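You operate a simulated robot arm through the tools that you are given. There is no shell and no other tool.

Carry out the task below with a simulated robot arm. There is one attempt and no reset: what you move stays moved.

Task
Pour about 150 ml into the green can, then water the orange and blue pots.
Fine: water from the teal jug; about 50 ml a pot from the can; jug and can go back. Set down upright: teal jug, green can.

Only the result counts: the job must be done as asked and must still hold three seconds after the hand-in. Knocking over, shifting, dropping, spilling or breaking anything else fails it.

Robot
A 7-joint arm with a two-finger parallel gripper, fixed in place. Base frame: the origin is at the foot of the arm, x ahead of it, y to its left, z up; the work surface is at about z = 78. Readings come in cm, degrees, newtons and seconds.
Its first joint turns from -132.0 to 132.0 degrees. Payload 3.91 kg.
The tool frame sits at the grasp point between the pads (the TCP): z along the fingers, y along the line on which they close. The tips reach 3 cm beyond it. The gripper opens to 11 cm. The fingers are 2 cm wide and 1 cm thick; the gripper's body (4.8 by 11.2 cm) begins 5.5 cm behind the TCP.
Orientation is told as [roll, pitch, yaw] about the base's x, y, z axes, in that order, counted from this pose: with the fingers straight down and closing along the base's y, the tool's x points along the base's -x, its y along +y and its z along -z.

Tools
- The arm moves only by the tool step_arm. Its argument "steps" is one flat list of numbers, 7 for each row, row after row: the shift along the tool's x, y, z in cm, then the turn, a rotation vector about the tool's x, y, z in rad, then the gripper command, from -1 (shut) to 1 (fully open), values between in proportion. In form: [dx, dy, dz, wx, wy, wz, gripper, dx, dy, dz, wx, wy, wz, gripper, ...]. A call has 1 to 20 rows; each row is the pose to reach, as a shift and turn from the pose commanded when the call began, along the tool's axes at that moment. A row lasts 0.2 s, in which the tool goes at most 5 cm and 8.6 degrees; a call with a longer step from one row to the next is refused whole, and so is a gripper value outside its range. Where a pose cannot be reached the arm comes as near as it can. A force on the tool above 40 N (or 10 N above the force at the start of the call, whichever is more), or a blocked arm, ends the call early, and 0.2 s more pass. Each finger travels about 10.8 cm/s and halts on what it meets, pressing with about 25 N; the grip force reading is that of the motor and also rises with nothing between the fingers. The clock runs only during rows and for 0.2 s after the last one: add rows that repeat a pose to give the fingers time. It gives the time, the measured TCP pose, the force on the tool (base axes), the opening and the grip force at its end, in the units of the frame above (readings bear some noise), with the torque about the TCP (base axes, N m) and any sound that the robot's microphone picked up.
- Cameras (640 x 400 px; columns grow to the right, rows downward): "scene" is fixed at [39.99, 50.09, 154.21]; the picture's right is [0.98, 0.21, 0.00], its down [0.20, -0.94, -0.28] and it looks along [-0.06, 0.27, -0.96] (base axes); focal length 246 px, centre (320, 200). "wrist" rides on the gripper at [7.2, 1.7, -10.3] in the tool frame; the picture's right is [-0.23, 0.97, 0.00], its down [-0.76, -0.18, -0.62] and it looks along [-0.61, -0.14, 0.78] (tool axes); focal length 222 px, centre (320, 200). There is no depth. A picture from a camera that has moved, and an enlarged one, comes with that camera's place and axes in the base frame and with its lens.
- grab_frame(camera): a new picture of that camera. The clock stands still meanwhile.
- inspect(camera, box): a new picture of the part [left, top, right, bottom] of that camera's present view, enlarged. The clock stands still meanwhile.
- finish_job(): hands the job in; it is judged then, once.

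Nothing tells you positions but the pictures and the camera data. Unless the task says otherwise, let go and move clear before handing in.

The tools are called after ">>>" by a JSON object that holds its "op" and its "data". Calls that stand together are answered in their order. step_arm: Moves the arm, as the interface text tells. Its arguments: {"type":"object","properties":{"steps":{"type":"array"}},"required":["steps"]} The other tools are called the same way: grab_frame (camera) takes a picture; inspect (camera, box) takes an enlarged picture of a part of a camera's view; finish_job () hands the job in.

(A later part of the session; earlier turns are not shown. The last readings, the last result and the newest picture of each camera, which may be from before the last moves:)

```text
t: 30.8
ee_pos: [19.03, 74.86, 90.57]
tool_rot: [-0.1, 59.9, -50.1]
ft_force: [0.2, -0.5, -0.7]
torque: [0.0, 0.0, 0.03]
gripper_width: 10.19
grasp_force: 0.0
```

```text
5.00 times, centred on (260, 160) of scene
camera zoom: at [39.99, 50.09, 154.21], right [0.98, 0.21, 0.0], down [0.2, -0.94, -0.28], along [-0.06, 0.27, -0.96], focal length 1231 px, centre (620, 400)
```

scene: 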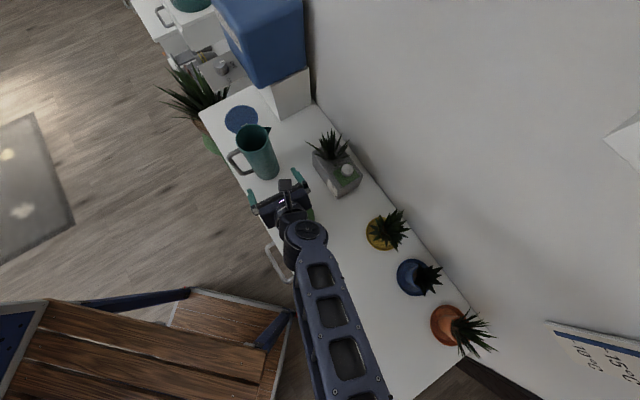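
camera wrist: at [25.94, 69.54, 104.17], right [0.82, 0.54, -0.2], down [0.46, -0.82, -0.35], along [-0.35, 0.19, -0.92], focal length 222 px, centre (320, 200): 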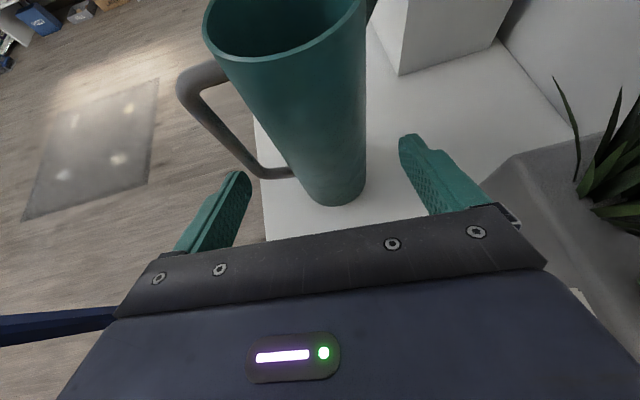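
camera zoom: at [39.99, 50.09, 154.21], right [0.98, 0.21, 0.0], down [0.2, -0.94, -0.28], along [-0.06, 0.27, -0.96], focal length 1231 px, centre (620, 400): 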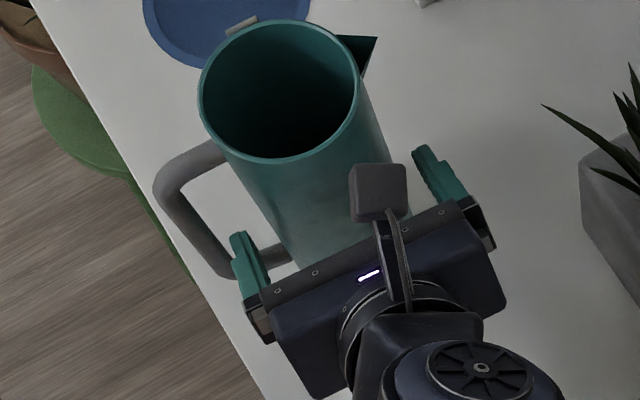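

The left finger is just about to enter the loop, with room on both sides. I'll go the last 4 cm.

>>> {"op": "step_arm", "data": {"steps": [-0.04, 0.05, 1.0, 0, 0, 0, 0.8545, -0.07, 0.05, 2.0, 0, 0, 0, 0.8545, -0.1, 0.05, 3.0, 0, 0, 0, 0.8545, -0.14, 0.05, 3.9, 0, 0, 0, 0.8545, -0.14, 0.05, 3.9, 0, 0, 0, 0.8545]}}

>>> {"op": "inspect", "data": {"camera": "wrist", "box": [160, 0, 480, 220]}}

>>> {"op": "inspect", "data": {"camera": "scene", "box": [220, 120, 300, 200]}}

```text
t: 32.0
ee_pos: [16.81, 77.65, 88.6]
tool_rot: [0.0, 60.0, -49.9]
ft_force: [0.1, 0.2, -0.1]
torque: [0.01, 0.01, 0.01]
gripper_width: 10.18
grasp_force: 0.0
```

```text
1.82 times, centred on (320, 110) of wrist
camera zoom: at [21.49, 74.57, 100.03], right [0.82, 0.54, -0.2], down [0.46, -0.82, -0.35], along [-0.35, 0.19, -0.92], focal length 404 px, centre (320, 364)
```

zoom: 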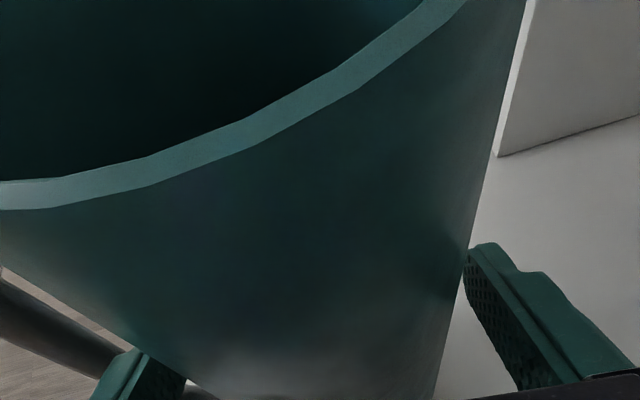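

```text
5.00 times, centred on (260, 160) of scene
camera zoom: at [39.99, 50.09, 154.21], right [0.98, 0.21, 0.0], down [0.2, -0.94, -0.28], along [-0.06, 0.27, -0.96], focal length 1231 px, centre (620, 400)
```

zoom: 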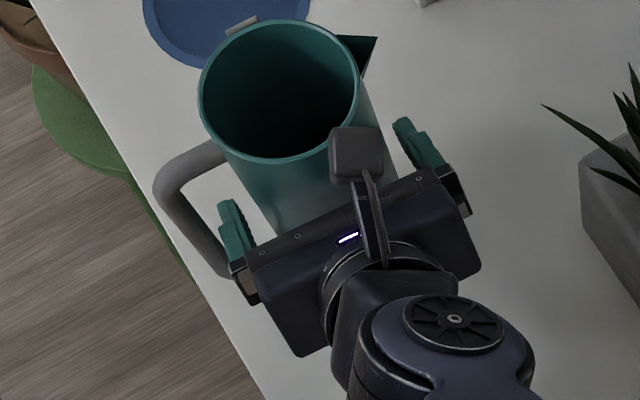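

The finger is inside the loop and the jug hasn't moved. Now I'll close the grip on the body.

>>> {"op": "step_arm", "data": {"steps": [0, 0, 0, 0, 0, 0, 0.7, 0, 0, 0, 0, 0, 0, 0.6, 0, 0, 0, 0, 0, 0, 0.5, 0, 0, 0, 0, 0, 0, 0, 0, 0, 0, 0, 0, 0, -1, 0, 0, 0, 0, 0, 0, -1]}}

>>> {"op": "step_arm", "data": {"steps": [0, 0, 0, 0, 0, 0, -1, 0, 0, 0, 0, 0, 0, -1]}}

>>> {"op": "inspect", "data": {"camera": "scene", "box": [220, 120, 300, 200]}}

```text
t: 33.4
ee_pos: [16.96, 77.56, 88.56]
tool_rot: [-0.1, 60.0, -49.9]
ft_force: [1.2, 1.2, 1.4]
torque: [0.06, -0.03, 0.0]
gripper_width: 8.23
grasp_force: 25.4
```

```text
t: 34.0
ee_pos: [16.79, 77.46, 88.53]
tool_rot: [0.0, 60.1, -49.8]
ft_force: [1.4, 1.4, 1.6]
torque: [0.07, 0.01, 0.01]
gripper_width: 8.22
grasp_force: 25.5
```

```text
5.00 times, centred on (260, 160) of scene
camera zoom: at [39.99, 50.09, 154.21], right [0.98, 0.21, 0.0], down [0.2, -0.94, -0.28], along [-0.06, 0.27, -0.96], focal length 1231 px, centre (620, 400)
```

zoom: 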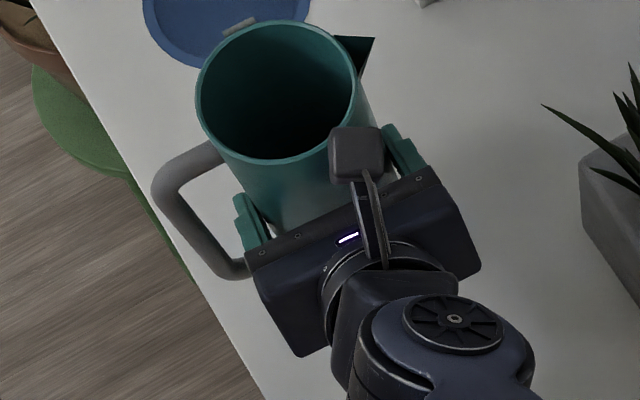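

I have a firm grip at 8.2 cm and 25 N, and the jug shifted only about 1–2 mm. I'll lift it 3 cm straight up and weigh it.

>>> {"op": "step_arm", "data": {"steps": [0.43, 0, -0.25, 0, 0, 0, -1, 0.87, 0, -0.5, 0, 0, 0, -1, 1.73, 0, -1.0, 0, 0, 0, -1, 2.6, 0, -1.5, 0, 0, 0, -1, 2.6, 0, -1.5, 0, 0, 0, -1, 2.6, 0, -1.5, 0, 0, 0, -1]}}

>>> {"op": "step_arm", "data": {"steps": [0, 0, 0, 0, 0, 0, -1]}}

>>> {"op": "step_arm", "data": {"steps": [0, 0, 0, 0, 0, 0, -1]}}

>>> {"op": "step_arm", "data": {"steps": [0, 0, 0, 0, 0, 0, -1]}}

>>> {"op": "step_arm", "data": {"steps": [0, 0, 0, 0, 0, 0, -1]}}

>>> {"op": "grab_frame", "data": {"camera": "scene"}}

```text
t: 35.4
ee_pos: [16.93, 77.49, 91.6]
tool_rot: [-0.2, 60.0, -50.0]
ft_force: [0.1, -0.5, -3.8]
torque: [-0.04, -0.09, 0.01]
gripper_width: 8.2
grasp_force: 24.3
```

```text
t: 35.8
ee_pos: [16.89, 77.66, 91.66]
tool_rot: [-0.1, 60.0, -50.0]
ft_force: [-0.5, 0.0, -4.7]
torque: [-0.02, -0.08, 0.01]
gripper_width: 8.24
grasp_force: 24.8
```

```text
t: 36.2
ee_pos: [16.87, 77.57, 91.55]
tool_rot: [0.0, 60.0, -50.0]
ft_force: [-0.8, -0.7, -4.0]
torque: [0.0, -0.07, 0.01]
gripper_width: 8.21
grasp_force: 24.5
```

```text
t: 36.6
ee_pos: [16.95, 77.53, 91.55]
tool_rot: [-0.2, 60.0, -49.9]
ft_force: [0.2, 0.4, -5.0]
torque: [-0.04, -0.07, -0.01]
gripper_width: 8.2
grasp_force: 24.6
```

```text
t: 37.0
ee_pos: [16.94, 77.59, 91.5]
tool_rot: [-0.1, 59.9, -50.0]
ft_force: [1.5, -0.6, -4.8]
torque: [-0.06, -0.1, 0.02]
gripper_width: 8.22
grasp_force: 25.3
```

```text
taken
```

scene: 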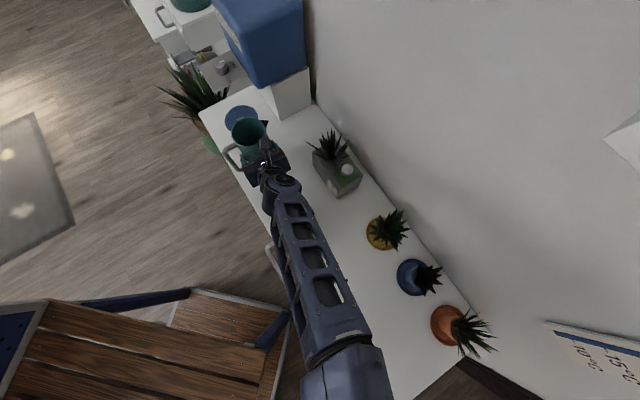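

The jug weighs about 4.2 N and, going by what I saw inside, holds a fair amount of water. I'll raise it well clear, then swing it beside the can with the spout pointing toward +x.

>>> {"op": "step_arm", "data": {"steps": [1.2, 0, -0.7, 0, 0, 0, -1, 2.4, 0, -1.4, 0, 0, 0, -1, 3.6, 0, -2.1, 0, 0, 0, -1, 4.8, 0, -2.8, 0, 0, 0, -1, 6.0, 0, -3.5, 0, 0, 0, -1, 7.3, 0, -4.2, 0, 0, 0, -1, 8.5, 0, -4.9, 0, 0, 0, -1, 9.7, 0, -5.6, 0, 0, 0, -1, 10.9, 0, -6.3, 0, 0, 0, -1, 12.1, 0, -7.0, 0, 0, 0, -1, 12.1, 0, -7.0, 0, 0, 0, -1]}}

>>> {"op": "step_arm", "data": {"steps": [-0.34, -0.81, -0.8, -0.0432, 0, 0.0249, -1, -0.68, -1.62, -1.61, -0.0864, 0, 0.0499, -1, -1.02, -2.43, -2.41, -0.1296, 0, 0.0748, -1, -1.36, -3.25, -3.22, -0.1727, 0, 0.0997, -1, -1.7, -4.06, -4.02, -0.2159, 0, 0.1246, -1, -2.04, -4.87, -4.83, -0.2591, 0, 0.1496, -1, -2.39, -5.68, -5.63, -0.3023, 0, 0.1745, -1, -2.73, -6.49, -6.43, -0.3455, 0, 0.1994, -1, -3.07, -7.3, -7.24, -0.3887, 0, 0.2244, -1, -3.41, -8.11, -8.04, -0.4319, 0, 0.2493, -1, -3.75, -8.93, -8.85, -0.475, 0, 0.2742, -1, -4.09, -9.74, -9.65, -0.5182, 0, 0.2991, -1, -4.43, -10.55, -10.46, -0.5614, 0, 0.3241, -1, -4.77, -11.36, -11.26, -0.6046, 0, 0.349, -1, -4.77, -11.36, -11.26, -0.6046, 0, 0.349, -1]}}

>>> {"op": "grab_frame", "data": {"camera": "scene"}}

>>> {"op": "grab_frame", "data": {"camera": "wrist"}}

```text
t: 39.4
ee_pos: [16.82, 77.55, 105.54]
tool_rot: [-0.1, 60.0, -50.1]
ft_force: [0.1, -0.2, -4.8]
torque: [0.0, -0.05, -0.01]
gripper_width: 8.23
grasp_force: 25.1
```

```text
t: 42.6
ee_pos: [16.1, 60.95, 107.06]
tool_rot: [0.0, 60.0, -89.9]
ft_force: [0.3, 0.2, -4.6]
torque: [-0.07, -0.07, -0.02]
gripper_width: 8.24
grasp_force: 25.1
```

```text
taken
```

scene: 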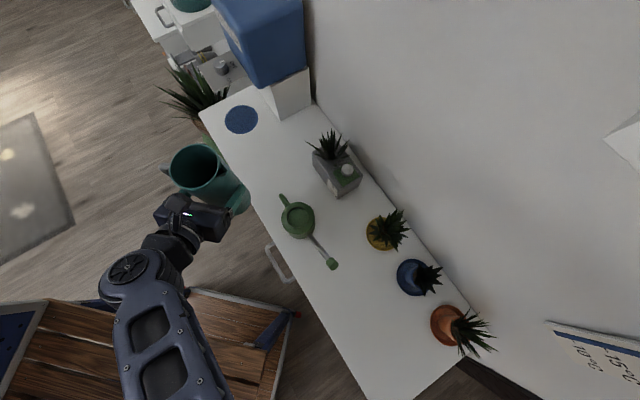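

```text
taken
camera wrist: at [17.74, 55.57, 118.5], right [0.97, -0.11, -0.2], down [-0.18, -0.92, -0.35], along [-0.14, 0.37, -0.92], focal length 222 px, centre (320, 200)
```

wrist: 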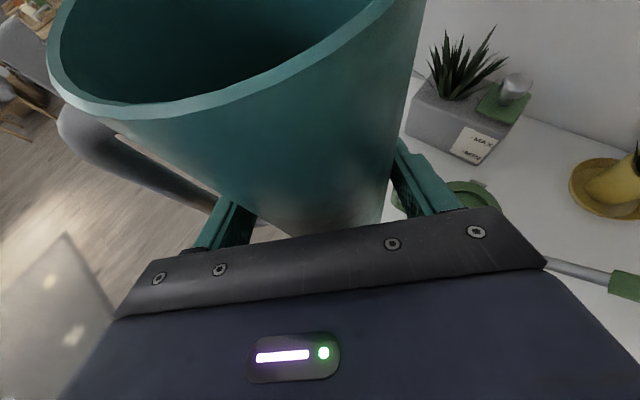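

The jug is upright beside the can. I'll zoom in to check the spout direction and the inside.

>>> {"op": "inspect", "data": {"camera": "scene", "box": [150, 130, 270, 230]}}

>>> {"op": "inspect", "data": {"camera": "wrist", "box": [40, 0, 430, 240]}}

```text
4.00 times, centred on (210, 180) of scene
camera zoom: at [39.99, 50.09, 154.21], right [0.98, 0.21, 0.0], down [0.2, -0.94, -0.28], along [-0.06, 0.27, -0.96], focal length 985 px, centre (760, 280)
```

zoom: 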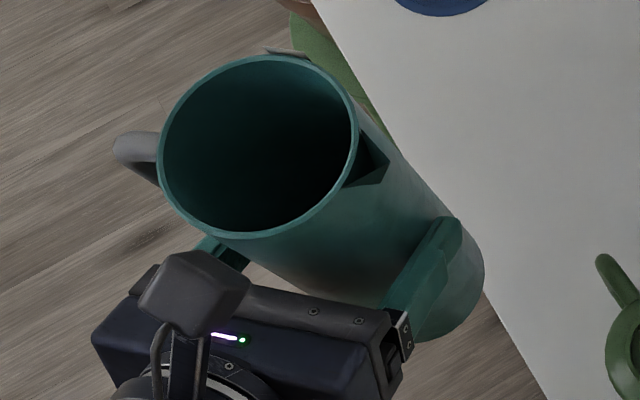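

```text
1.64 times, centred on (235, 120) of wrist
camera zoom: at [17.74, 55.57, 118.5], right [0.97, -0.11, -0.2], down [-0.18, -0.92, -0.35], along [-0.14, 0.37, -0.92], focal length 364 px, centre (460, 331)
```

zoom: 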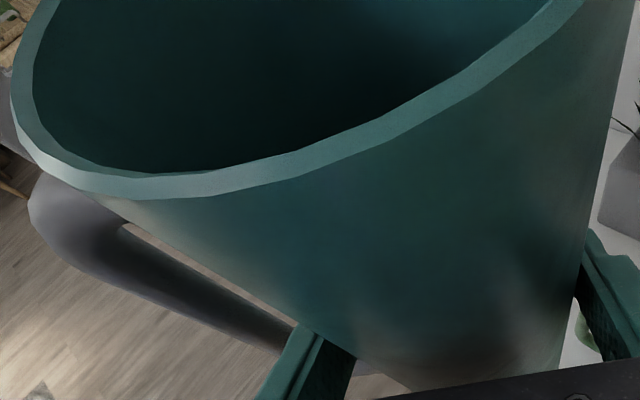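

The spout points toward +x as planned. I'll begin tilting, first to 45°, which is well below where water should flow.

>>> {"op": "step_arm", "data": {"steps": [-0.515, 0.28, 0.29, 0.0393, 0, 0.068, -1, -1.03, 0.56, 0.59, 0.0785, 0, 0.136, -1, -1.545, 0.85, 0.88, 0.1178, 0, 0.204, -1, -2.06, 1.13, 1.18, 0.1571, 0, 0.272, -1, -2.575, 1.41, 1.47, 0.1964, 0, 0.34, -1, -3.09, 1.69, 1.76, 0.2356, 0, 0.408, -1, -3.6, 1.97, 2.06, 0.2749, 0, 0.476, -1, -4.12, 2.26, 2.35, 0.3142, 0, 0.544, -1, -4.63, 2.54, 2.65, 0.3534, 0, 0.612, -1, -5.15, 2.82, 2.94, 0.3927, 0, 0.68, -1, -5.15, 2.82, 2.94, 0.3927, 0, 0.68, -1]}}

>>> {"op": "grab_frame", "data": {"camera": "scene"}}

>>> {"op": "grab_frame", "data": {"camera": "wrist"}}

```text
t: 45.0
ee_pos: [18.82, 60.93, 101.11]
tool_rot: [-63.4, 37.7, -140.7]
ft_force: [0.3, -1.0, -4.1]
torque: [-0.05, -0.04, 0.0]
gripper_width: 8.22
grasp_force: 25.3
```

```text
taken
```

scene: 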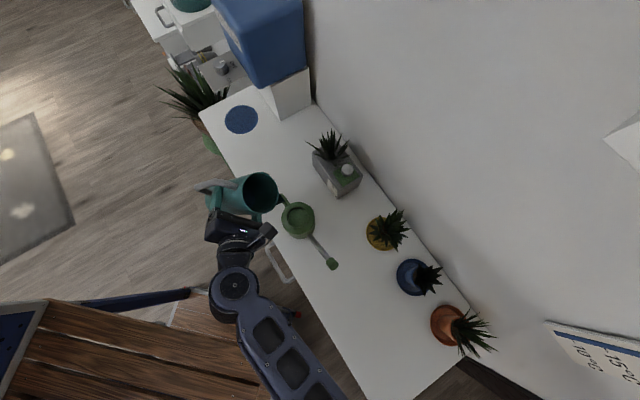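

```text
taken
camera wrist: at [28.15, 55.57, 108.02], right [0.55, -0.11, -0.83], down [-0.37, -0.92, -0.12], along [-0.75, 0.37, -0.55], focal length 222 px, centre (320, 200)
```

wrist: 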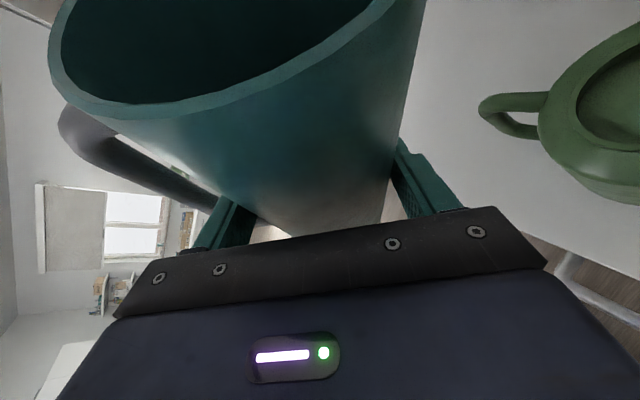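

The jug is tilting the right way, toward the can. I'll look into it now that the scene camera faces its mouth.

>>> {"op": "inspect", "data": {"camera": "scene", "box": [190, 160, 320, 250]}}

>>> {"op": "inspect", "data": {"camera": "scene", "box": [236, 166, 284, 218]}}

```text
4.44 times, centred on (255, 205) of scene
camera zoom: at [39.99, 50.09, 154.21], right [0.98, 0.21, 0.0], down [0.2, -0.94, -0.28], along [-0.06, 0.27, -0.96], focal length 1095 px, centre (609, 178)
```

zoom: 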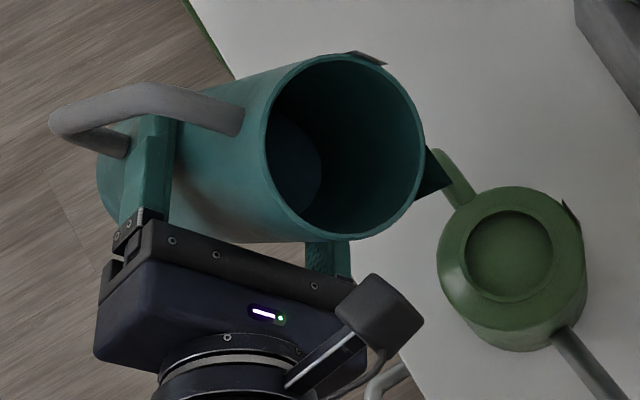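

```text
7.69 times, centred on (260, 192) of scene
camera zoom: at [39.99, 50.09, 154.21], right [0.98, 0.21, 0.0], down [0.2, -0.94, -0.28], along [-0.06, 0.27, -0.96], focal length 1894 px, centre (782, 262)
```

zoom: 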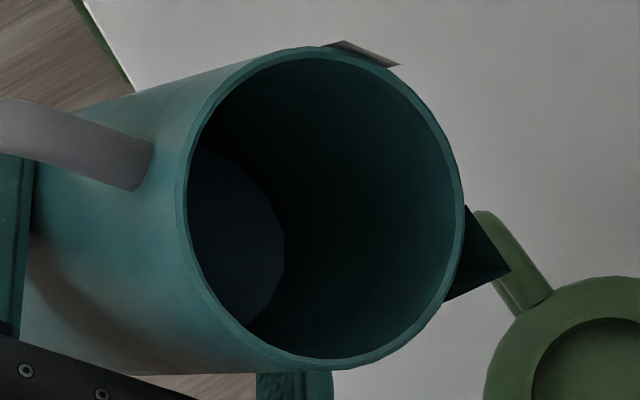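

I can see the water surface inside, up to about 11.6 cm along the spout-side wall at 45°. That is roughly 320 ml, so the jug has enough and should start to pour somewhere between 68° and 73°. I'll move to 63° with the spout above the can's opening.

>>> {"op": "step_arm", "data": {"steps": [-0.32, 0.65, 0.2, 0.0262, 0, 0.0453, -1, -0.64, 1.29, 0.4, 0.0523, 0, 0.0907, -1, -0.97, 1.94, 0.6, 0.0785, 0, 0.136, -1, -1.29, 2.59, 0.8, 0.1047, 0, 0.1813, -1, -1.61, 3.23, 1.0, 0.1308, 0, 0.2267, -1, -1.93, 3.88, 1.2, 0.157, 0, 0.272, -1, -1.93, 3.88, 1.2, 0.157, 0, 0.272, -1]}}

>>> {"op": "inspect", "data": {"camera": "scene", "box": [200, 150, 330, 250]}}

>>> {"op": "grab_frame", "data": {"camera": "wrist"}}

```text
t: 46.6
ee_pos: [19.93, 60.98, 96.74]
tool_rot: [-75.6, 23.0, -147.0]
ft_force: [-0.3, 0.9, -4.7]
torque: [-0.09, -0.08, 0.0]
gripper_width: 8.21
grasp_force: 24.9
```

```text
4.00 times, centred on (265, 200) of scene
camera zoom: at [39.99, 50.09, 154.21], right [0.98, 0.21, 0.0], down [0.2, -0.94, -0.28], along [-0.06, 0.27, -0.96], focal length 985 px, centre (540, 200)
```

zoom: 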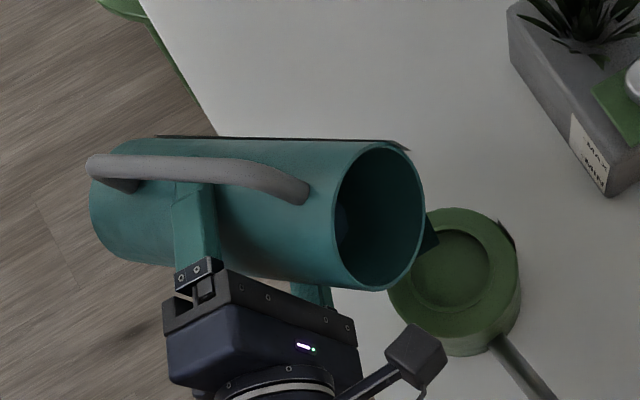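

```text
taken
camera wrist: at [30.91, 55.69, 100.44], right [0.27, -0.11, -0.96], down [-0.39, -0.92, 0.0], along [-0.88, 0.37, -0.29], focal length 222 px, centre (320, 200)
```

wrist: 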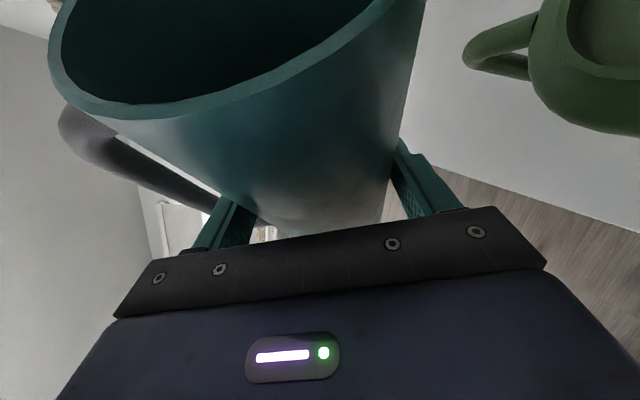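

The spout tip sits over the can's opening. I'll fine-tune sideways, lower it to about 3 cm above the collar and tilt to 67°.

>>> {"op": "step_arm", "data": {"steps": [-0.26, 0.5, 0.04, 0.0087, 0, 0.0151, -1, -0.52, 1.0, 0.08, 0.0174, 0, 0.0302, -1, -0.78, 1.5, 0.12, 0.0262, 0, 0.0453, -1, -1.04, 2.01, 0.16, 0.0349, 0, 0.0605, -1, -1.04, 2.01, 0.16, 0.0349, 0, 0.0605, -1]}}

>>> {"op": "inspect", "data": {"camera": "scene", "box": [260, 170, 340, 250]}}

>>> {"op": "grab_frame", "data": {"camera": "wrist"}}

```text
t: 47.8
ee_pos: [20.0, 60.61, 94.43]
tool_rot: [-78.0, 19.8, -147.8]
ft_force: [-0.7, 0.2, -5.4]
torque: [-0.03, -0.05, 0.01]
gripper_width: 8.23
grasp_force: 24.8
```

```text
5.00 times, centred on (300, 210) of scene
camera zoom: at [39.99, 50.09, 154.21], right [0.98, 0.21, 0.0], down [0.2, -0.94, -0.28], along [-0.06, 0.27, -0.96], focal length 1231 px, centre (420, 150)
```

zoom: 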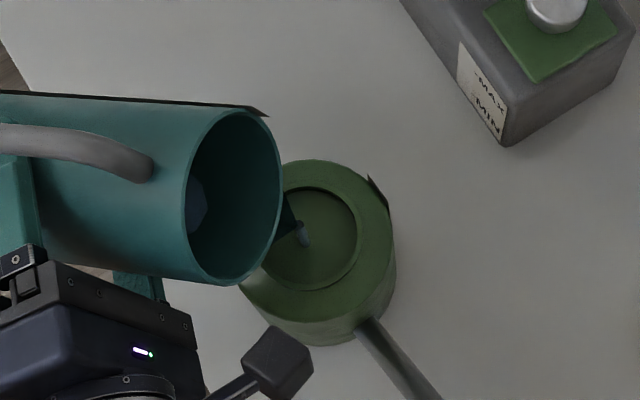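

```text
taken
camera wrist: at [31.18, 55.25, 97.47], right [0.2, -0.11, -0.97], down [-0.39, -0.92, 0.03], along [-0.9, 0.37, -0.23], focal length 222 px, centre (320, 200)
```

wrist: 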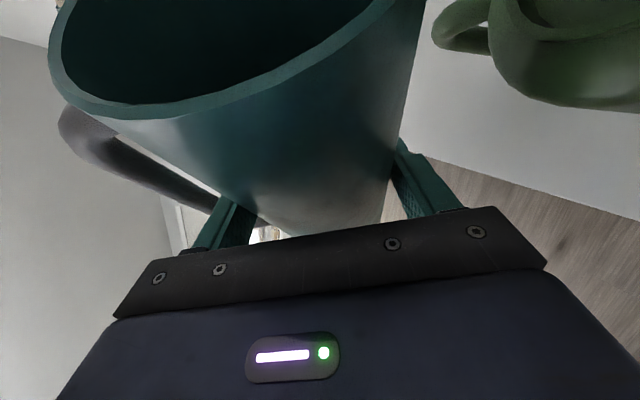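

A small stream has started and falls inside the can's opening. I'll hold here and watch the weight and the picture.

>>> {"op": "step_arm", "data": {"steps": [0, 0, 0, 0, 0, 0, -1]}}

>>> {"op": "step_arm", "data": {"steps": [0, 0, 0, 0, 0, 0, -1]}}

>>> {"op": "inspect", "data": {"camera": "scene", "box": [260, 170, 340, 250]}}

```text
t: 48.2
ee_pos: [20.01, 60.58, 94.49]
tool_rot: [-78.0, 19.8, -147.8]
ft_force: [-0.4, -0.1, -4.4]
torque: [-0.06, -0.1, 0.01]
gripper_width: 8.24
grasp_force: 25.4
```

```text
t: 48.6
ee_pos: [20.05, 60.54, 94.53]
tool_rot: [-77.9, 19.8, -147.8]
ft_force: [0.2, 0.5, -4.0]
torque: [-0.05, -0.09, 0.0]
gripper_width: 8.21
grasp_force: 25.2
```

```text
5.00 times, centred on (300, 210) of scene
camera zoom: at [39.99, 50.09, 154.21], right [0.98, 0.21, 0.0], down [0.2, -0.94, -0.28], along [-0.06, 0.27, -0.96], focal length 1231 px, centre (420, 150)
```

zoom: 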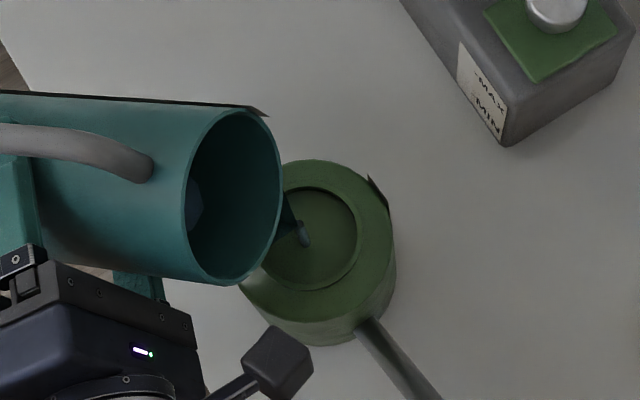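

The stream continues into the can. I'll keep holding and collect weight readings.

>>> {"op": "step_arm", "data": {"steps": [0, 0, 0, 0, 0, 0, -1, 0, 0, 0, 0, 0, 0, -1, 0, 0, 0, 0, 0, 0, -1, 0, 0, 0, 0, 0, 0, -1]}}

>>> {"op": "inspect", "data": {"camera": "scene", "box": [270, 180, 330, 240]}}

>>> {"op": "step_arm", "data": {"steps": [0, 0, 0, 0, 0, 0, -1, 0, 0, 0, 0, 0, 0, -1, 0, 0, 0, 0, 0, 0, -1, 0, 0, 0, 0, 0, 0, -1]}}

>>> {"op": "inspect", "data": {"camera": "scene", "box": [270, 180, 330, 240]}}

```text
t: 49.6
ee_pos: [20.0, 60.49, 94.53]
tool_rot: [-77.9, 19.7, -147.7]
ft_force: [-0.4, 1.0, -4.2]
torque: [-0.03, -0.1, 0.0]
gripper_width: 8.22
grasp_force: 25.3
```

```text
6.67 times, centred on (300, 210) of scene
camera zoom: at [39.99, 50.09, 154.21], right [0.98, 0.21, 0.0], down [0.2, -0.94, -0.28], along [-0.06, 0.27, -0.96], focal length 1642 px, centre (453, 133)
```

zoom: 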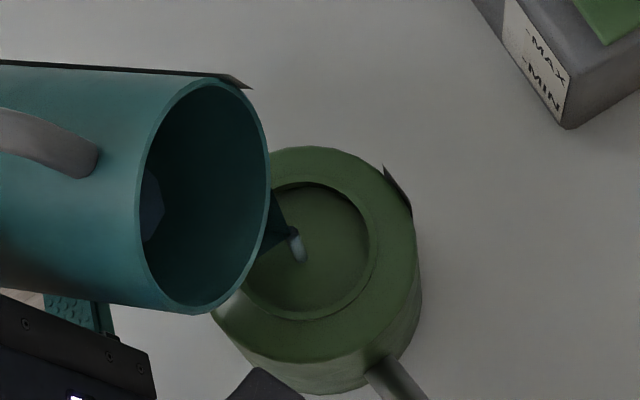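

```text
t: 50.6
ee_pos: [20.02, 60.61, 94.6]
tool_rot: [-78.0, 19.9, -147.8]
ft_force: [0.7, 0.2, -4.6]
torque: [-0.08, -0.1, 0.03]
gripper_width: 8.26
grasp_force: 25.2
```

```text
6.67 times, centred on (300, 210) of scene
camera zoom: at [39.99, 50.09, 154.21], right [0.98, 0.21, 0.0], down [0.2, -0.94, -0.28], along [-0.06, 0.27, -0.96], focal length 1642 px, centre (453, 133)
```

zoom: 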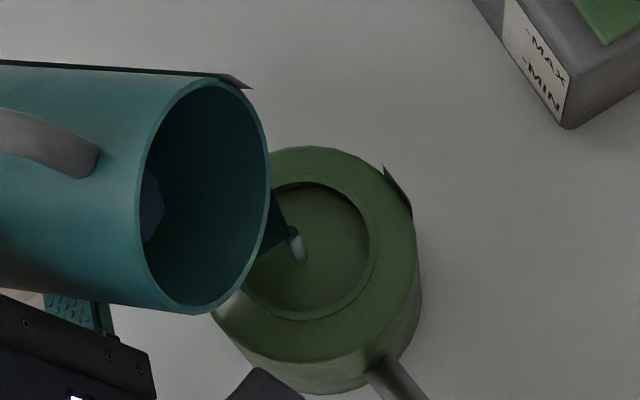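

Still a thin stream. I'll hold a few seconds more and compare the level in the jug.

>>> {"op": "step_arm", "data": {"steps": [0, 0, 0, 0, 0, 0, -1, 0, 0, 0, 0, 0, 0, -1, 0, 0, 0, 0, 0, 0, -1, 0, 0, 0, 0, 0, 0, -1, 0, 0, 0, 0, 0, 0, -1, 0, 0, 0, 0, 0, 0, -1, 0, 0, 0, 0, 0, 0, -1, 0, 0, 0, 0, 0, 0, -1, 0, 0, 0, 0, 0, 0, -1, 0, 0, 0, 0, 0, 0, -1]}}

>>> {"op": "inspect", "data": {"camera": "scene", "box": [270, 180, 330, 240]}}

>>> {"op": "step_arm", "data": {"steps": [0, 0, 0, 0, 0, 0, -1]}}

>>> {"op": "step_arm", "data": {"steps": [0, 0, 0, 0, 0, 0, -1]}}

>>> {"op": "step_arm", "data": {"steps": [0, 0, 0, 0, 0, 0, -1]}}

>>> {"op": "inspect", "data": {"camera": "scene", "box": [270, 180, 330, 240]}}

```text
t: 52.8
ee_pos: [20.09, 60.48, 94.47]
tool_rot: [-78.0, 19.8, -147.8]
ft_force: [-0.4, -1.0, -4.6]
torque: [-0.06, -0.09, 0.01]
gripper_width: 8.22
grasp_force: 24.9
```

```text
6.67 times, centred on (300, 210) of scene
camera zoom: at [39.99, 50.09, 154.21], right [0.98, 0.21, 0.0], down [0.2, -0.94, -0.28], along [-0.06, 0.27, -0.96], focal length 1642 px, centre (453, 133)
```

zoom: 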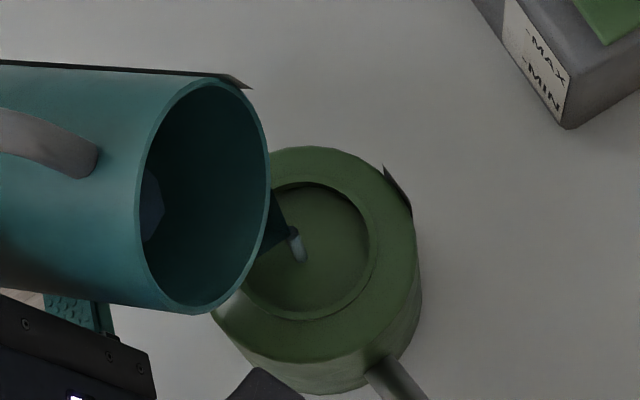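

```text
t: 53.2
ee_pos: [19.88, 60.66, 94.63]
tool_rot: [-78.0, 19.8, -147.9]
ft_force: [-1.3, -0.1, -4.3]
torque: [-0.08, -0.08, 0.01]
gripper_width: 8.2
grasp_force: 24.3
```

```text
t: 53.6
ee_pos: [19.88, 60.7, 94.55]
tool_rot: [-78.0, 19.8, -147.8]
ft_force: [0.8, -0.2, -4.6]
torque: [-0.06, -0.08, -0.02]
gripper_width: 8.24
grasp_force: 24.8
```

```text
t: 54.0
ee_pos: [20.06, 60.55, 94.54]
tool_rot: [-78.0, 19.8, -147.8]
ft_force: [0.1, -0.4, -4.5]
torque: [-0.06, -0.03, 0.0]
gripper_width: 8.23
grasp_force: 24.9
```

```text
6.67 times, centred on (300, 210) of scene
camera zoom: at [39.99, 50.09, 154.21], right [0.98, 0.21, 0.0], down [0.2, -0.94, -0.28], along [-0.06, 0.27, -0.96], focal length 1642 px, centre (453, 133)
```

zoom: 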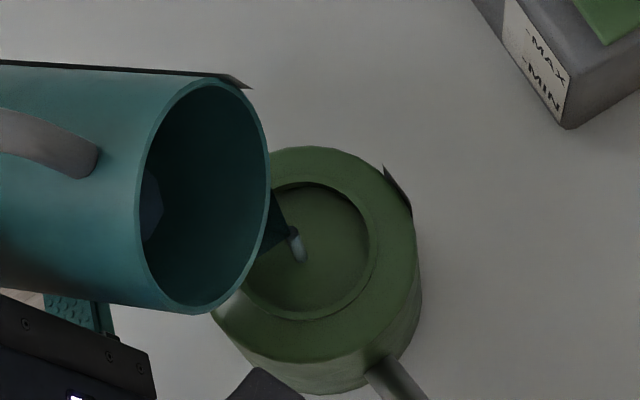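

The weight hasn't changed, so 67° is just the threshold and only a trickle is coming out. I'll tilt to 69° about the spout tip and hold.

>>> {"op": "step_arm", "data": {"steps": [0.047, -0.078, -0.027, 0.0044, 0, 0.0076, -1, 0.094, -0.156, -0.054, 0.0087, 0, 0.0151, -1, 0.14, -0.233, -0.081, 0.0131, 0, 0.0227, -1, 0.187, -0.311, -0.108, 0.01745, 0, 0.0302, -1, 0.187, -0.311, -0.108, 0.01745, 0, 0.0302, -1, 0.187, -0.311, -0.108, 0.01745, 0, 0.0302, -1, 0.187, -0.311, -0.108, 0.01745, 0, 0.0302, -1]}}

>>> {"op": "inspect", "data": {"camera": "scene", "box": [270, 180, 330, 240]}}

>>> {"op": "step_arm", "data": {"steps": [0, 0, 0, 0, 0, 0, -1, 0, 0, 0, 0, 0, 0, -1, 0, 0, 0, 0, 0, 0, -1, 0, 0, 0, 0, 0, 0, -1]}}

>>> {"op": "step_arm", "data": {"steps": [0, 0, 0, 0, 0, 0, -1, 0, 0, 0, 0, 0, 0, -1, 0, 0, 0, 0, 0, 0, -1, 0, 0, 0, 0, 0, 0, -1]}}

>>> {"op": "inspect", "data": {"camera": "scene", "box": [270, 180, 330, 240]}}

```text
t: 55.6
ee_pos: [20.07, 60.54, 94.92]
tool_rot: [-79.0, 18.1, -148.2]
ft_force: [-0.2, 0.7, -4.5]
torque: [-0.06, -0.09, 0.02]
gripper_width: 8.22
grasp_force: 25.6
```

```text
6.67 times, centred on (300, 210) of scene
camera zoom: at [39.99, 50.09, 154.21], right [0.98, 0.21, 0.0], down [0.2, -0.94, -0.28], along [-0.06, 0.27, -0.96], focal length 1642 px, centre (453, 133)
```

zoom: 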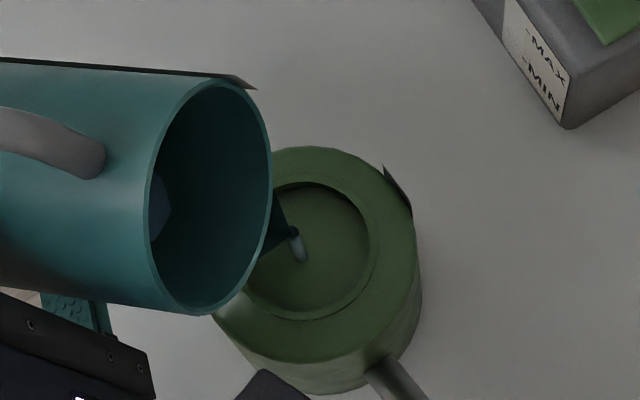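

```text
t: 56.6
ee_pos: [20.01, 60.6, 94.84]
tool_rot: [-79.2, 18.1, -148.2]
ft_force: [-0.1, 0.3, -4.1]
torque: [-0.05, -0.05, -0.02]
gripper_width: 8.24
grasp_force: 25.0
```

```text
t: 57.6
ee_pos: [19.95, 60.57, 94.76]
tool_rot: [-79.1, 18.1, -148.2]
ft_force: [0.1, 0.0, -5.1]
torque: [-0.07, -0.04, -0.03]
gripper_width: 8.24
grasp_force: 25.0
```

```text
6.67 times, centred on (300, 210) of scene
camera zoom: at [39.99, 50.09, 154.21], right [0.98, 0.21, 0.0], down [0.2, -0.94, -0.28], along [-0.06, 0.27, -0.96], focal length 1642 px, centre (453, 133)
```

zoom: 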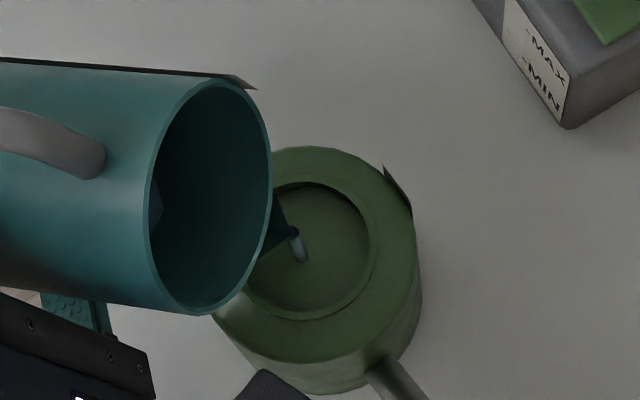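

The visible edge of the water is retreating, so it is flowing. I'll keep holding and track it.

>>> {"op": "step_arm", "data": {"steps": [0, 0, 0, 0, 0, 0, -1, 0, 0, 0, 0, 0, 0, -1, 0, 0, 0, 0, 0, 0, -1, 0, 0, 0, 0, 0, 0, -1, 0, 0, 0, 0, 0, 0, -1, 0, 0, 0, 0, 0, 0, -1, 0, 0, 0, 0, 0, 0, -1, 0, 0, 0, 0, 0, 0, -1, 0, 0, 0, 0, 0, 0, -1]}}

>>> {"op": "inspect", "data": {"camera": "scene", "box": [270, 180, 330, 240]}}

>>> {"op": "step_arm", "data": {"steps": [0, 0, 0, 0, 0, 0, -1, 0, 0, 0, 0, 0, 0, -1, 0, 0, 0, 0, 0, 0, -1, 0, 0, 0, 0, 0, 0, -1, 0, 0, 0, 0, 0, 0, -1, 0, 0, 0, 0, 0, 0, -1, 0, 0, 0, 0, 0, 0, -1, 0, 0, 0, 0, 0, 0, -1, 0, 0, 0, 0, 0, 0, -1]}}

>>> {"op": "inspect", "data": {"camera": "scene", "box": [270, 180, 330, 240]}}

```text
t: 59.6
ee_pos: [20.17, 60.51, 94.85]
tool_rot: [-79.2, 18.2, -148.1]
ft_force: [0.1, -0.8, -3.5]
torque: [-0.05, -0.07, 0.01]
gripper_width: 8.22
grasp_force: 25.2
```

```text
6.67 times, centred on (300, 210) of scene
camera zoom: at [39.99, 50.09, 154.21], right [0.98, 0.21, 0.0], down [0.2, -0.94, -0.28], along [-0.06, 0.27, -0.96], focal length 1642 px, centre (453, 133)
```

zoom: 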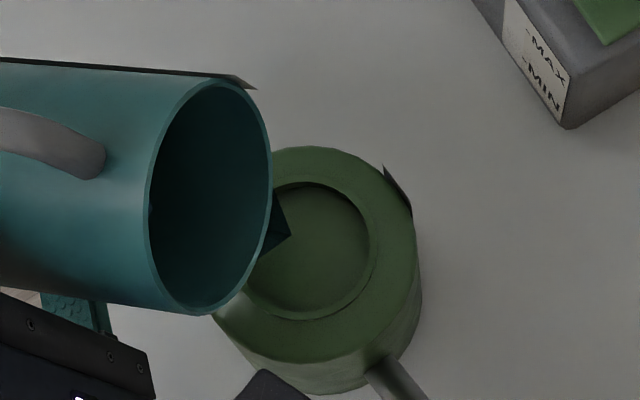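

```text
t: 61.6
ee_pos: [20.08, 60.58, 94.9]
tool_rot: [-79.1, 18.0, -148.2]
ft_force: [-0.5, 0.4, -3.6]
torque: [-0.05, -0.07, -0.01]
gripper_width: 8.23
grasp_force: 24.9
```

```text
6.67 times, centred on (300, 210) of scene
camera zoom: at [39.99, 50.09, 154.21], right [0.98, 0.21, 0.0], down [0.2, -0.94, -0.28], along [-0.06, 0.27, -0.96], focal length 1642 px, centre (453, 133)
```

zoom: 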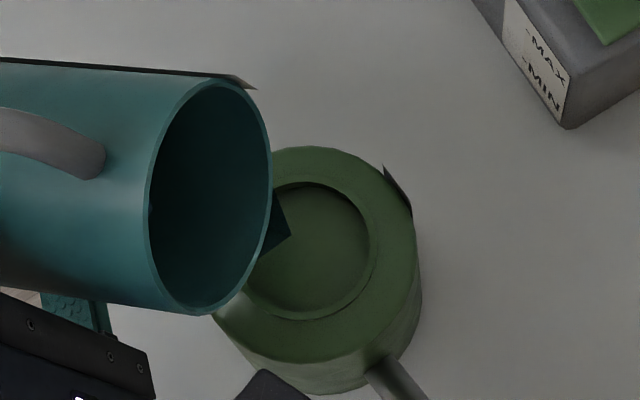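

The stream stopped at this tilt and the reading went from about −4.45 N to −3.55 N, roughly 90 ml. I'll take more readings to average.

>>> {"op": "step_arm", "data": {"steps": [0, 0, 0, 0, 0, 0, -1]}}

>>> {"op": "step_arm", "data": {"steps": [0, 0, 0, 0, 0, 0, -1]}}

>>> {"op": "step_arm", "data": {"steps": [0, 0, 0, 0, 0, 0, -1]}}

>>> {"op": "step_arm", "data": {"steps": [0, 0, 0, 0, 0, 0, -1]}}

>>> {"op": "step_arm", "data": {"steps": [0, 0, 0, 0, 0, 0, -1]}}

>>> {"op": "step_arm", "data": {"steps": [0, 0, 0, 0, 0, 0, -1]}}

>>> {"op": "step_arm", "data": {"steps": [0, 0, 0, 0, 0, 0, -1]}}

>>> {"op": "step_arm", "data": {"steps": [0, 0, 0, 0, 0, 0, -1]}}

```text
t: 62.0
ee_pos: [20.03, 60.51, 94.76]
tool_rot: [-79.1, 18.1, -148.2]
ft_force: [-0.4, -0.1, -4.1]
torque: [-0.06, -0.05, 0.0]
gripper_width: 8.24
grasp_force: 25.2
```

```text
t: 62.4
ee_pos: [20.11, 60.59, 94.87]
tool_rot: [-79.1, 18.0, -148.2]
ft_force: [0.5, -0.1, -3.7]
torque: [-0.06, -0.08, 0.0]
gripper_width: 8.23
grasp_force: 24.5
```

```text
t: 62.8
ee_pos: [20.02, 60.59, 94.82]
tool_rot: [-79.2, 18.1, -148.3]
ft_force: [0.0, 0.2, -4.2]
torque: [-0.05, -0.06, -0.01]
gripper_width: 8.23
grasp_force: 25.1
```

```text
t: 63.2
ee_pos: [20.0, 60.49, 94.94]
tool_rot: [-79.0, 18.0, -148.2]
ft_force: [-1.5, -0.2, -3.5]
torque: [-0.05, -0.06, -0.03]
gripper_width: 8.26
grasp_force: 24.5
```

```text
t: 63.6
ee_pos: [20.03, 60.44, 94.9]
tool_rot: [-79.1, 18.1, -148.4]
ft_force: [0.3, 0.3, -4.2]
torque: [-0.07, -0.04, -0.01]
gripper_width: 8.2
grasp_force: 25.4
```

```text
t: 64.0
ee_pos: [20.23, 60.6, 94.83]
tool_rot: [-79.1, 18.2, -148.2]
ft_force: [-0.1, 0.0, -4.3]
torque: [-0.06, -0.07, -0.01]
gripper_width: 8.2
grasp_force: 25.0
```

```text
t: 64.4
ee_pos: [20.08, 60.58, 94.85]
tool_rot: [-79.1, 18.0, -148.1]
ft_force: [-0.1, -0.2, -3.5]
torque: [-0.09, -0.08, 0.01]
gripper_width: 8.24
grasp_force: 24.4
```

```text
t: 64.8
ee_pos: [20.14, 60.51, 94.87]
tool_rot: [-79.2, 18.1, -148.2]
ft_force: [-0.3, -0.1, -3.7]
torque: [-0.02, -0.11, 0.04]
gripper_width: 8.23
grasp_force: 25.0
```

About 70–80 ml is in the can, going by both the weight and the geometry. I'll tilt another 2° to 71° and wait for the stream to stop again.

>>> {"op": "step_arm", "data": {"steps": [0.047, -0.078, -0.027, 0.0044, 0, 0.0076, -1, 0.094, -0.156, -0.054, 0.0087, 0, 0.0151, -1, 0.14, -0.233, -0.081, 0.0131, 0, 0.0227, -1, 0.187, -0.311, -0.108, 0.01745, 0, 0.0302, -1, 0.187, -0.311, -0.108, 0.01745, 0, 0.0302, -1, 0.187, -0.311, -0.108, 0.01745, 0, 0.0302, -1]}}

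>>> {"op": "inspect", "data": {"camera": "scene", "box": [270, 180, 330, 240]}}

>>> {"op": "step_arm", "data": {"steps": [0, 0, 0, 0, 0, 0, -1, 0, 0, 0, 0, 0, 0, -1, 0, 0, 0, 0, 0, 0, -1, 0, 0, 0, 0, 0, 0, -1, 0, 0, 0, 0, 0, 0, -1, 0, 0, 0, 0, 0, 0, -1, 0, 0, 0, 0, 0, 0, -1, 0, 0, 0, 0, 0, 0, -1, 0, 0, 0, 0, 0, 0, -1]}}

>>> {"op": "inspect", "data": {"camera": "scene", "box": [270, 180, 330, 240]}}

>>> {"op": "step_arm", "data": {"steps": [0, 0, 0, 0, 0, 0, -1, 0, 0, 0, 0, 0, 0, -1, 0, 0, 0, 0, 0, 0, -1, 0, 0, 0, 0, 0, 0, -1, 0, 0, 0, 0, 0, 0, -1, 0, 0, 0, 0, 0, 0, -1, 0, 0, 0, 0, 0, 0, -1, 0, 0, 0, 0, 0, 0, -1, 0, 0, 0, 0, 0, 0, -1]}}

>>> {"op": "inspect", "data": {"camera": "scene", "box": [270, 180, 330, 240]}}

```text
t: 66.2
ee_pos: [20.35, 60.64, 95.19]
tool_rot: [-80.1, 16.4, -148.5]
ft_force: [-0.3, 0.0, -3.1]
torque: [-0.06, -0.06, -0.03]
gripper_width: 8.2
grasp_force: 25.3
```

```text
6.67 times, centred on (300, 210) of scene
camera zoom: at [39.99, 50.09, 154.21], right [0.98, 0.21, 0.0], down [0.2, -0.94, -0.28], along [-0.06, 0.27, -0.96], focal length 1642 px, centre (453, 133)
```

zoom: 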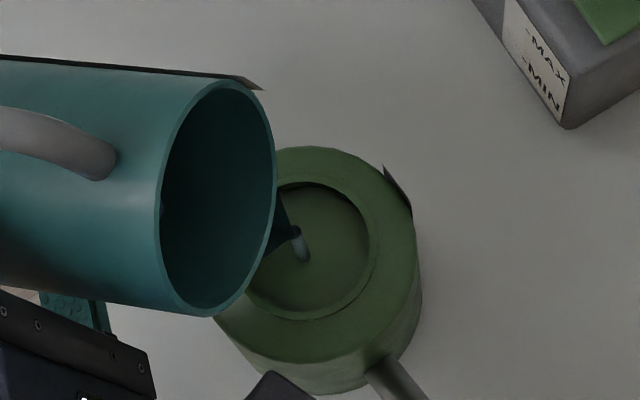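

```text
t: 68.2
ee_pos: [20.28, 60.57, 95.28]
tool_rot: [-80.2, 16.4, -148.5]
ft_force: [-0.4, 0.8, -3.3]
torque: [-0.02, -0.08, -0.03]
gripper_width: 8.2
grasp_force: 25.2
```

```text
6.67 times, centred on (300, 210) of scene
camera zoom: at [39.99, 50.09, 154.21], right [0.98, 0.21, 0.0], down [0.2, -0.94, -0.28], along [-0.06, 0.27, -0.96], focal length 1642 px, centre (453, 133)
```

zoom: 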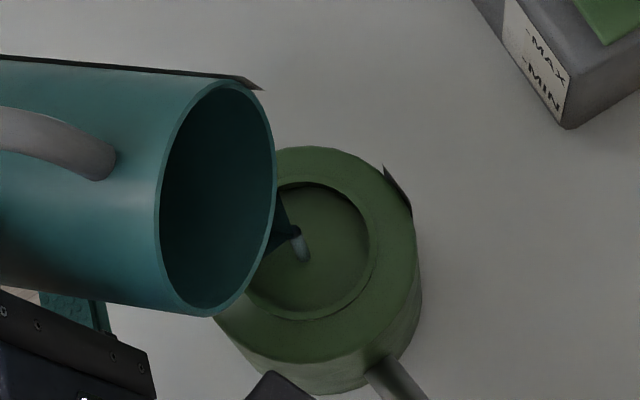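

```text
t: 70.2
ee_pos: [20.14, 60.55, 95.22]
tool_rot: [-80.1, 16.4, -148.5]
ft_force: [-0.7, 0.5, -3.8]
torque: [-0.05, -0.06, -0.01]
gripper_width: 8.23
grasp_force: 24.1
```

```text
6.67 times, centred on (300, 210) of scene
camera zoom: at [39.99, 50.09, 154.21], right [0.98, 0.21, 0.0], down [0.2, -0.94, -0.28], along [-0.06, 0.27, -0.96], focal length 1642 px, centre (453, 133)
```

zoom: 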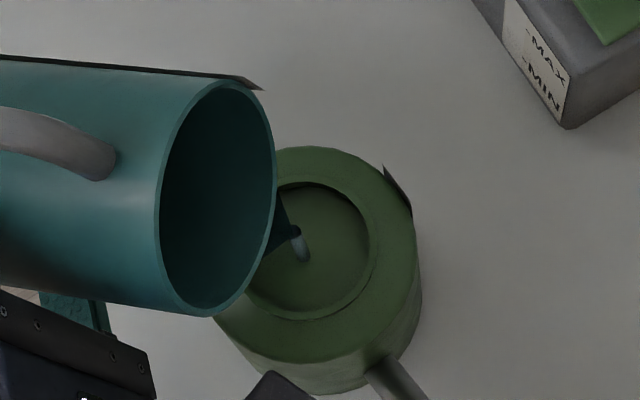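

Still flowing at 71°. I'll wait in short steps until it stops.

>>> {"op": "step_arm", "data": {"steps": [0, 0, 0, 0, 0, 0, -1, 0, 0, 0, 0, 0, 0, -1, 0, 0, 0, 0, 0, 0, -1, 0, 0, 0, 0, 0, 0, -1]}}

>>> {"op": "inspect", "data": {"camera": "scene", "box": [270, 180, 330, 240]}}

>>> {"op": "step_arm", "data": {"steps": [0, 0, 0, 0, 0, 0, -1, 0, 0, 0, 0, 0, 0, -1, 0, 0, 0, 0, 0, 0, -1, 0, 0, 0, 0, 0, 0, -1]}}

>>> {"op": "inspect", "data": {"camera": "scene", "box": [270, 180, 330, 240]}}

>>> {"op": "step_arm", "data": {"steps": [0, 0, 0, 0, 0, 0, -1, 0, 0, 0, 0, 0, 0, -1, 0, 0, 0, 0, 0, 0, -1, 0, 0, 0, 0, 0, 0, -1]}}

>>> {"op": "inspect", "data": {"camera": "scene", "box": [270, 180, 330, 240]}}

```text
t: 71.2
ee_pos: [20.25, 60.57, 95.25]
tool_rot: [-80.2, 16.5, -148.6]
ft_force: [-0.6, 0.3, -4.1]
torque: [-0.07, -0.06, -0.03]
gripper_width: 8.2
grasp_force: 24.6
```

```text
6.67 times, centred on (300, 210) of scene
camera zoom: at [39.99, 50.09, 154.21], right [0.98, 0.21, 0.0], down [0.2, -0.94, -0.28], along [-0.06, 0.27, -0.96], focal length 1642 px, centre (453, 133)
```

zoom: 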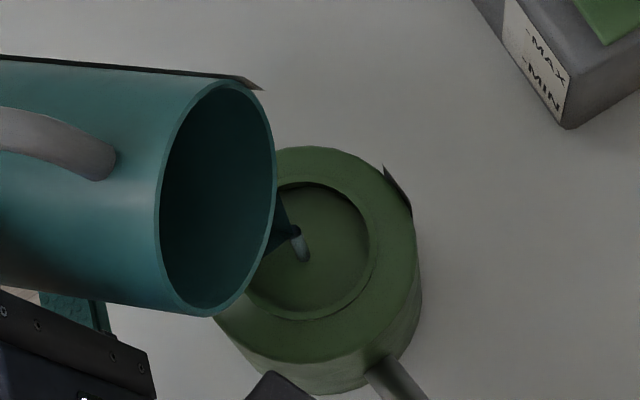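

```text
t: 72.2
ee_pos: [20.32, 60.53, 95.17]
tool_rot: [-80.2, 16.4, -148.5]
ft_force: [-0.4, 0.0, -2.9]
torque: [-0.03, -0.06, -0.01]
gripper_width: 8.22
grasp_force: 25.0
```

```text
6.67 times, centred on (300, 210) of scene
camera zoom: at [39.99, 50.09, 154.21], right [0.98, 0.21, 0.0], down [0.2, -0.94, -0.28], along [-0.06, 0.27, -0.96], focal length 1642 px, centre (453, 133)
```

zoom: 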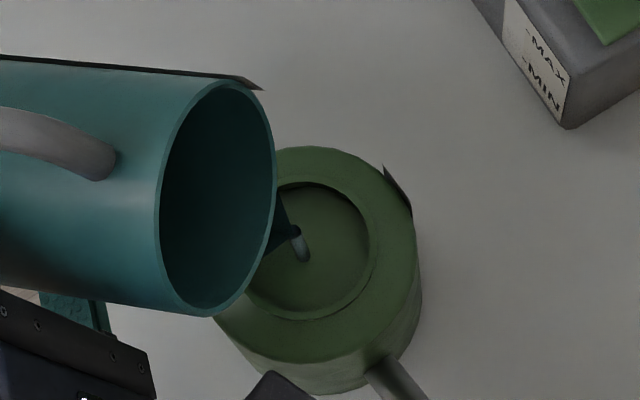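

```text
t: 73.2
ee_pos: [20.31, 60.6, 95.34]
tool_rot: [-80.2, 16.4, -148.5]
ft_force: [-0.9, -0.1, -4.0]
torque: [-0.03, -0.04, 0.01]
gripper_width: 8.21
grasp_force: 25.1
```

```text
6.67 times, centred on (300, 210) of scene
camera zoom: at [39.99, 50.09, 154.21], right [0.98, 0.21, 0.0], down [0.2, -0.94, -0.28], along [-0.06, 0.27, -0.96], focal length 1642 px, centre (453, 133)
```

zoom: 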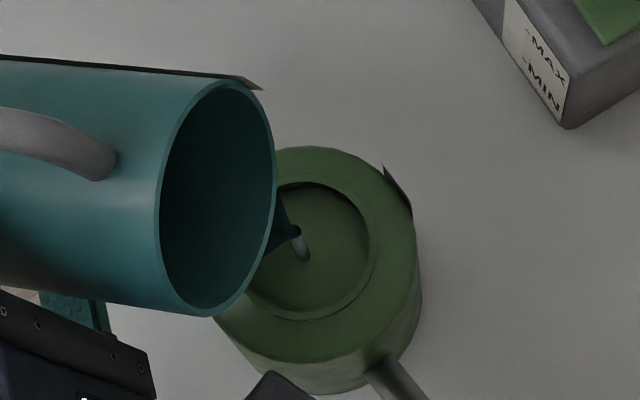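

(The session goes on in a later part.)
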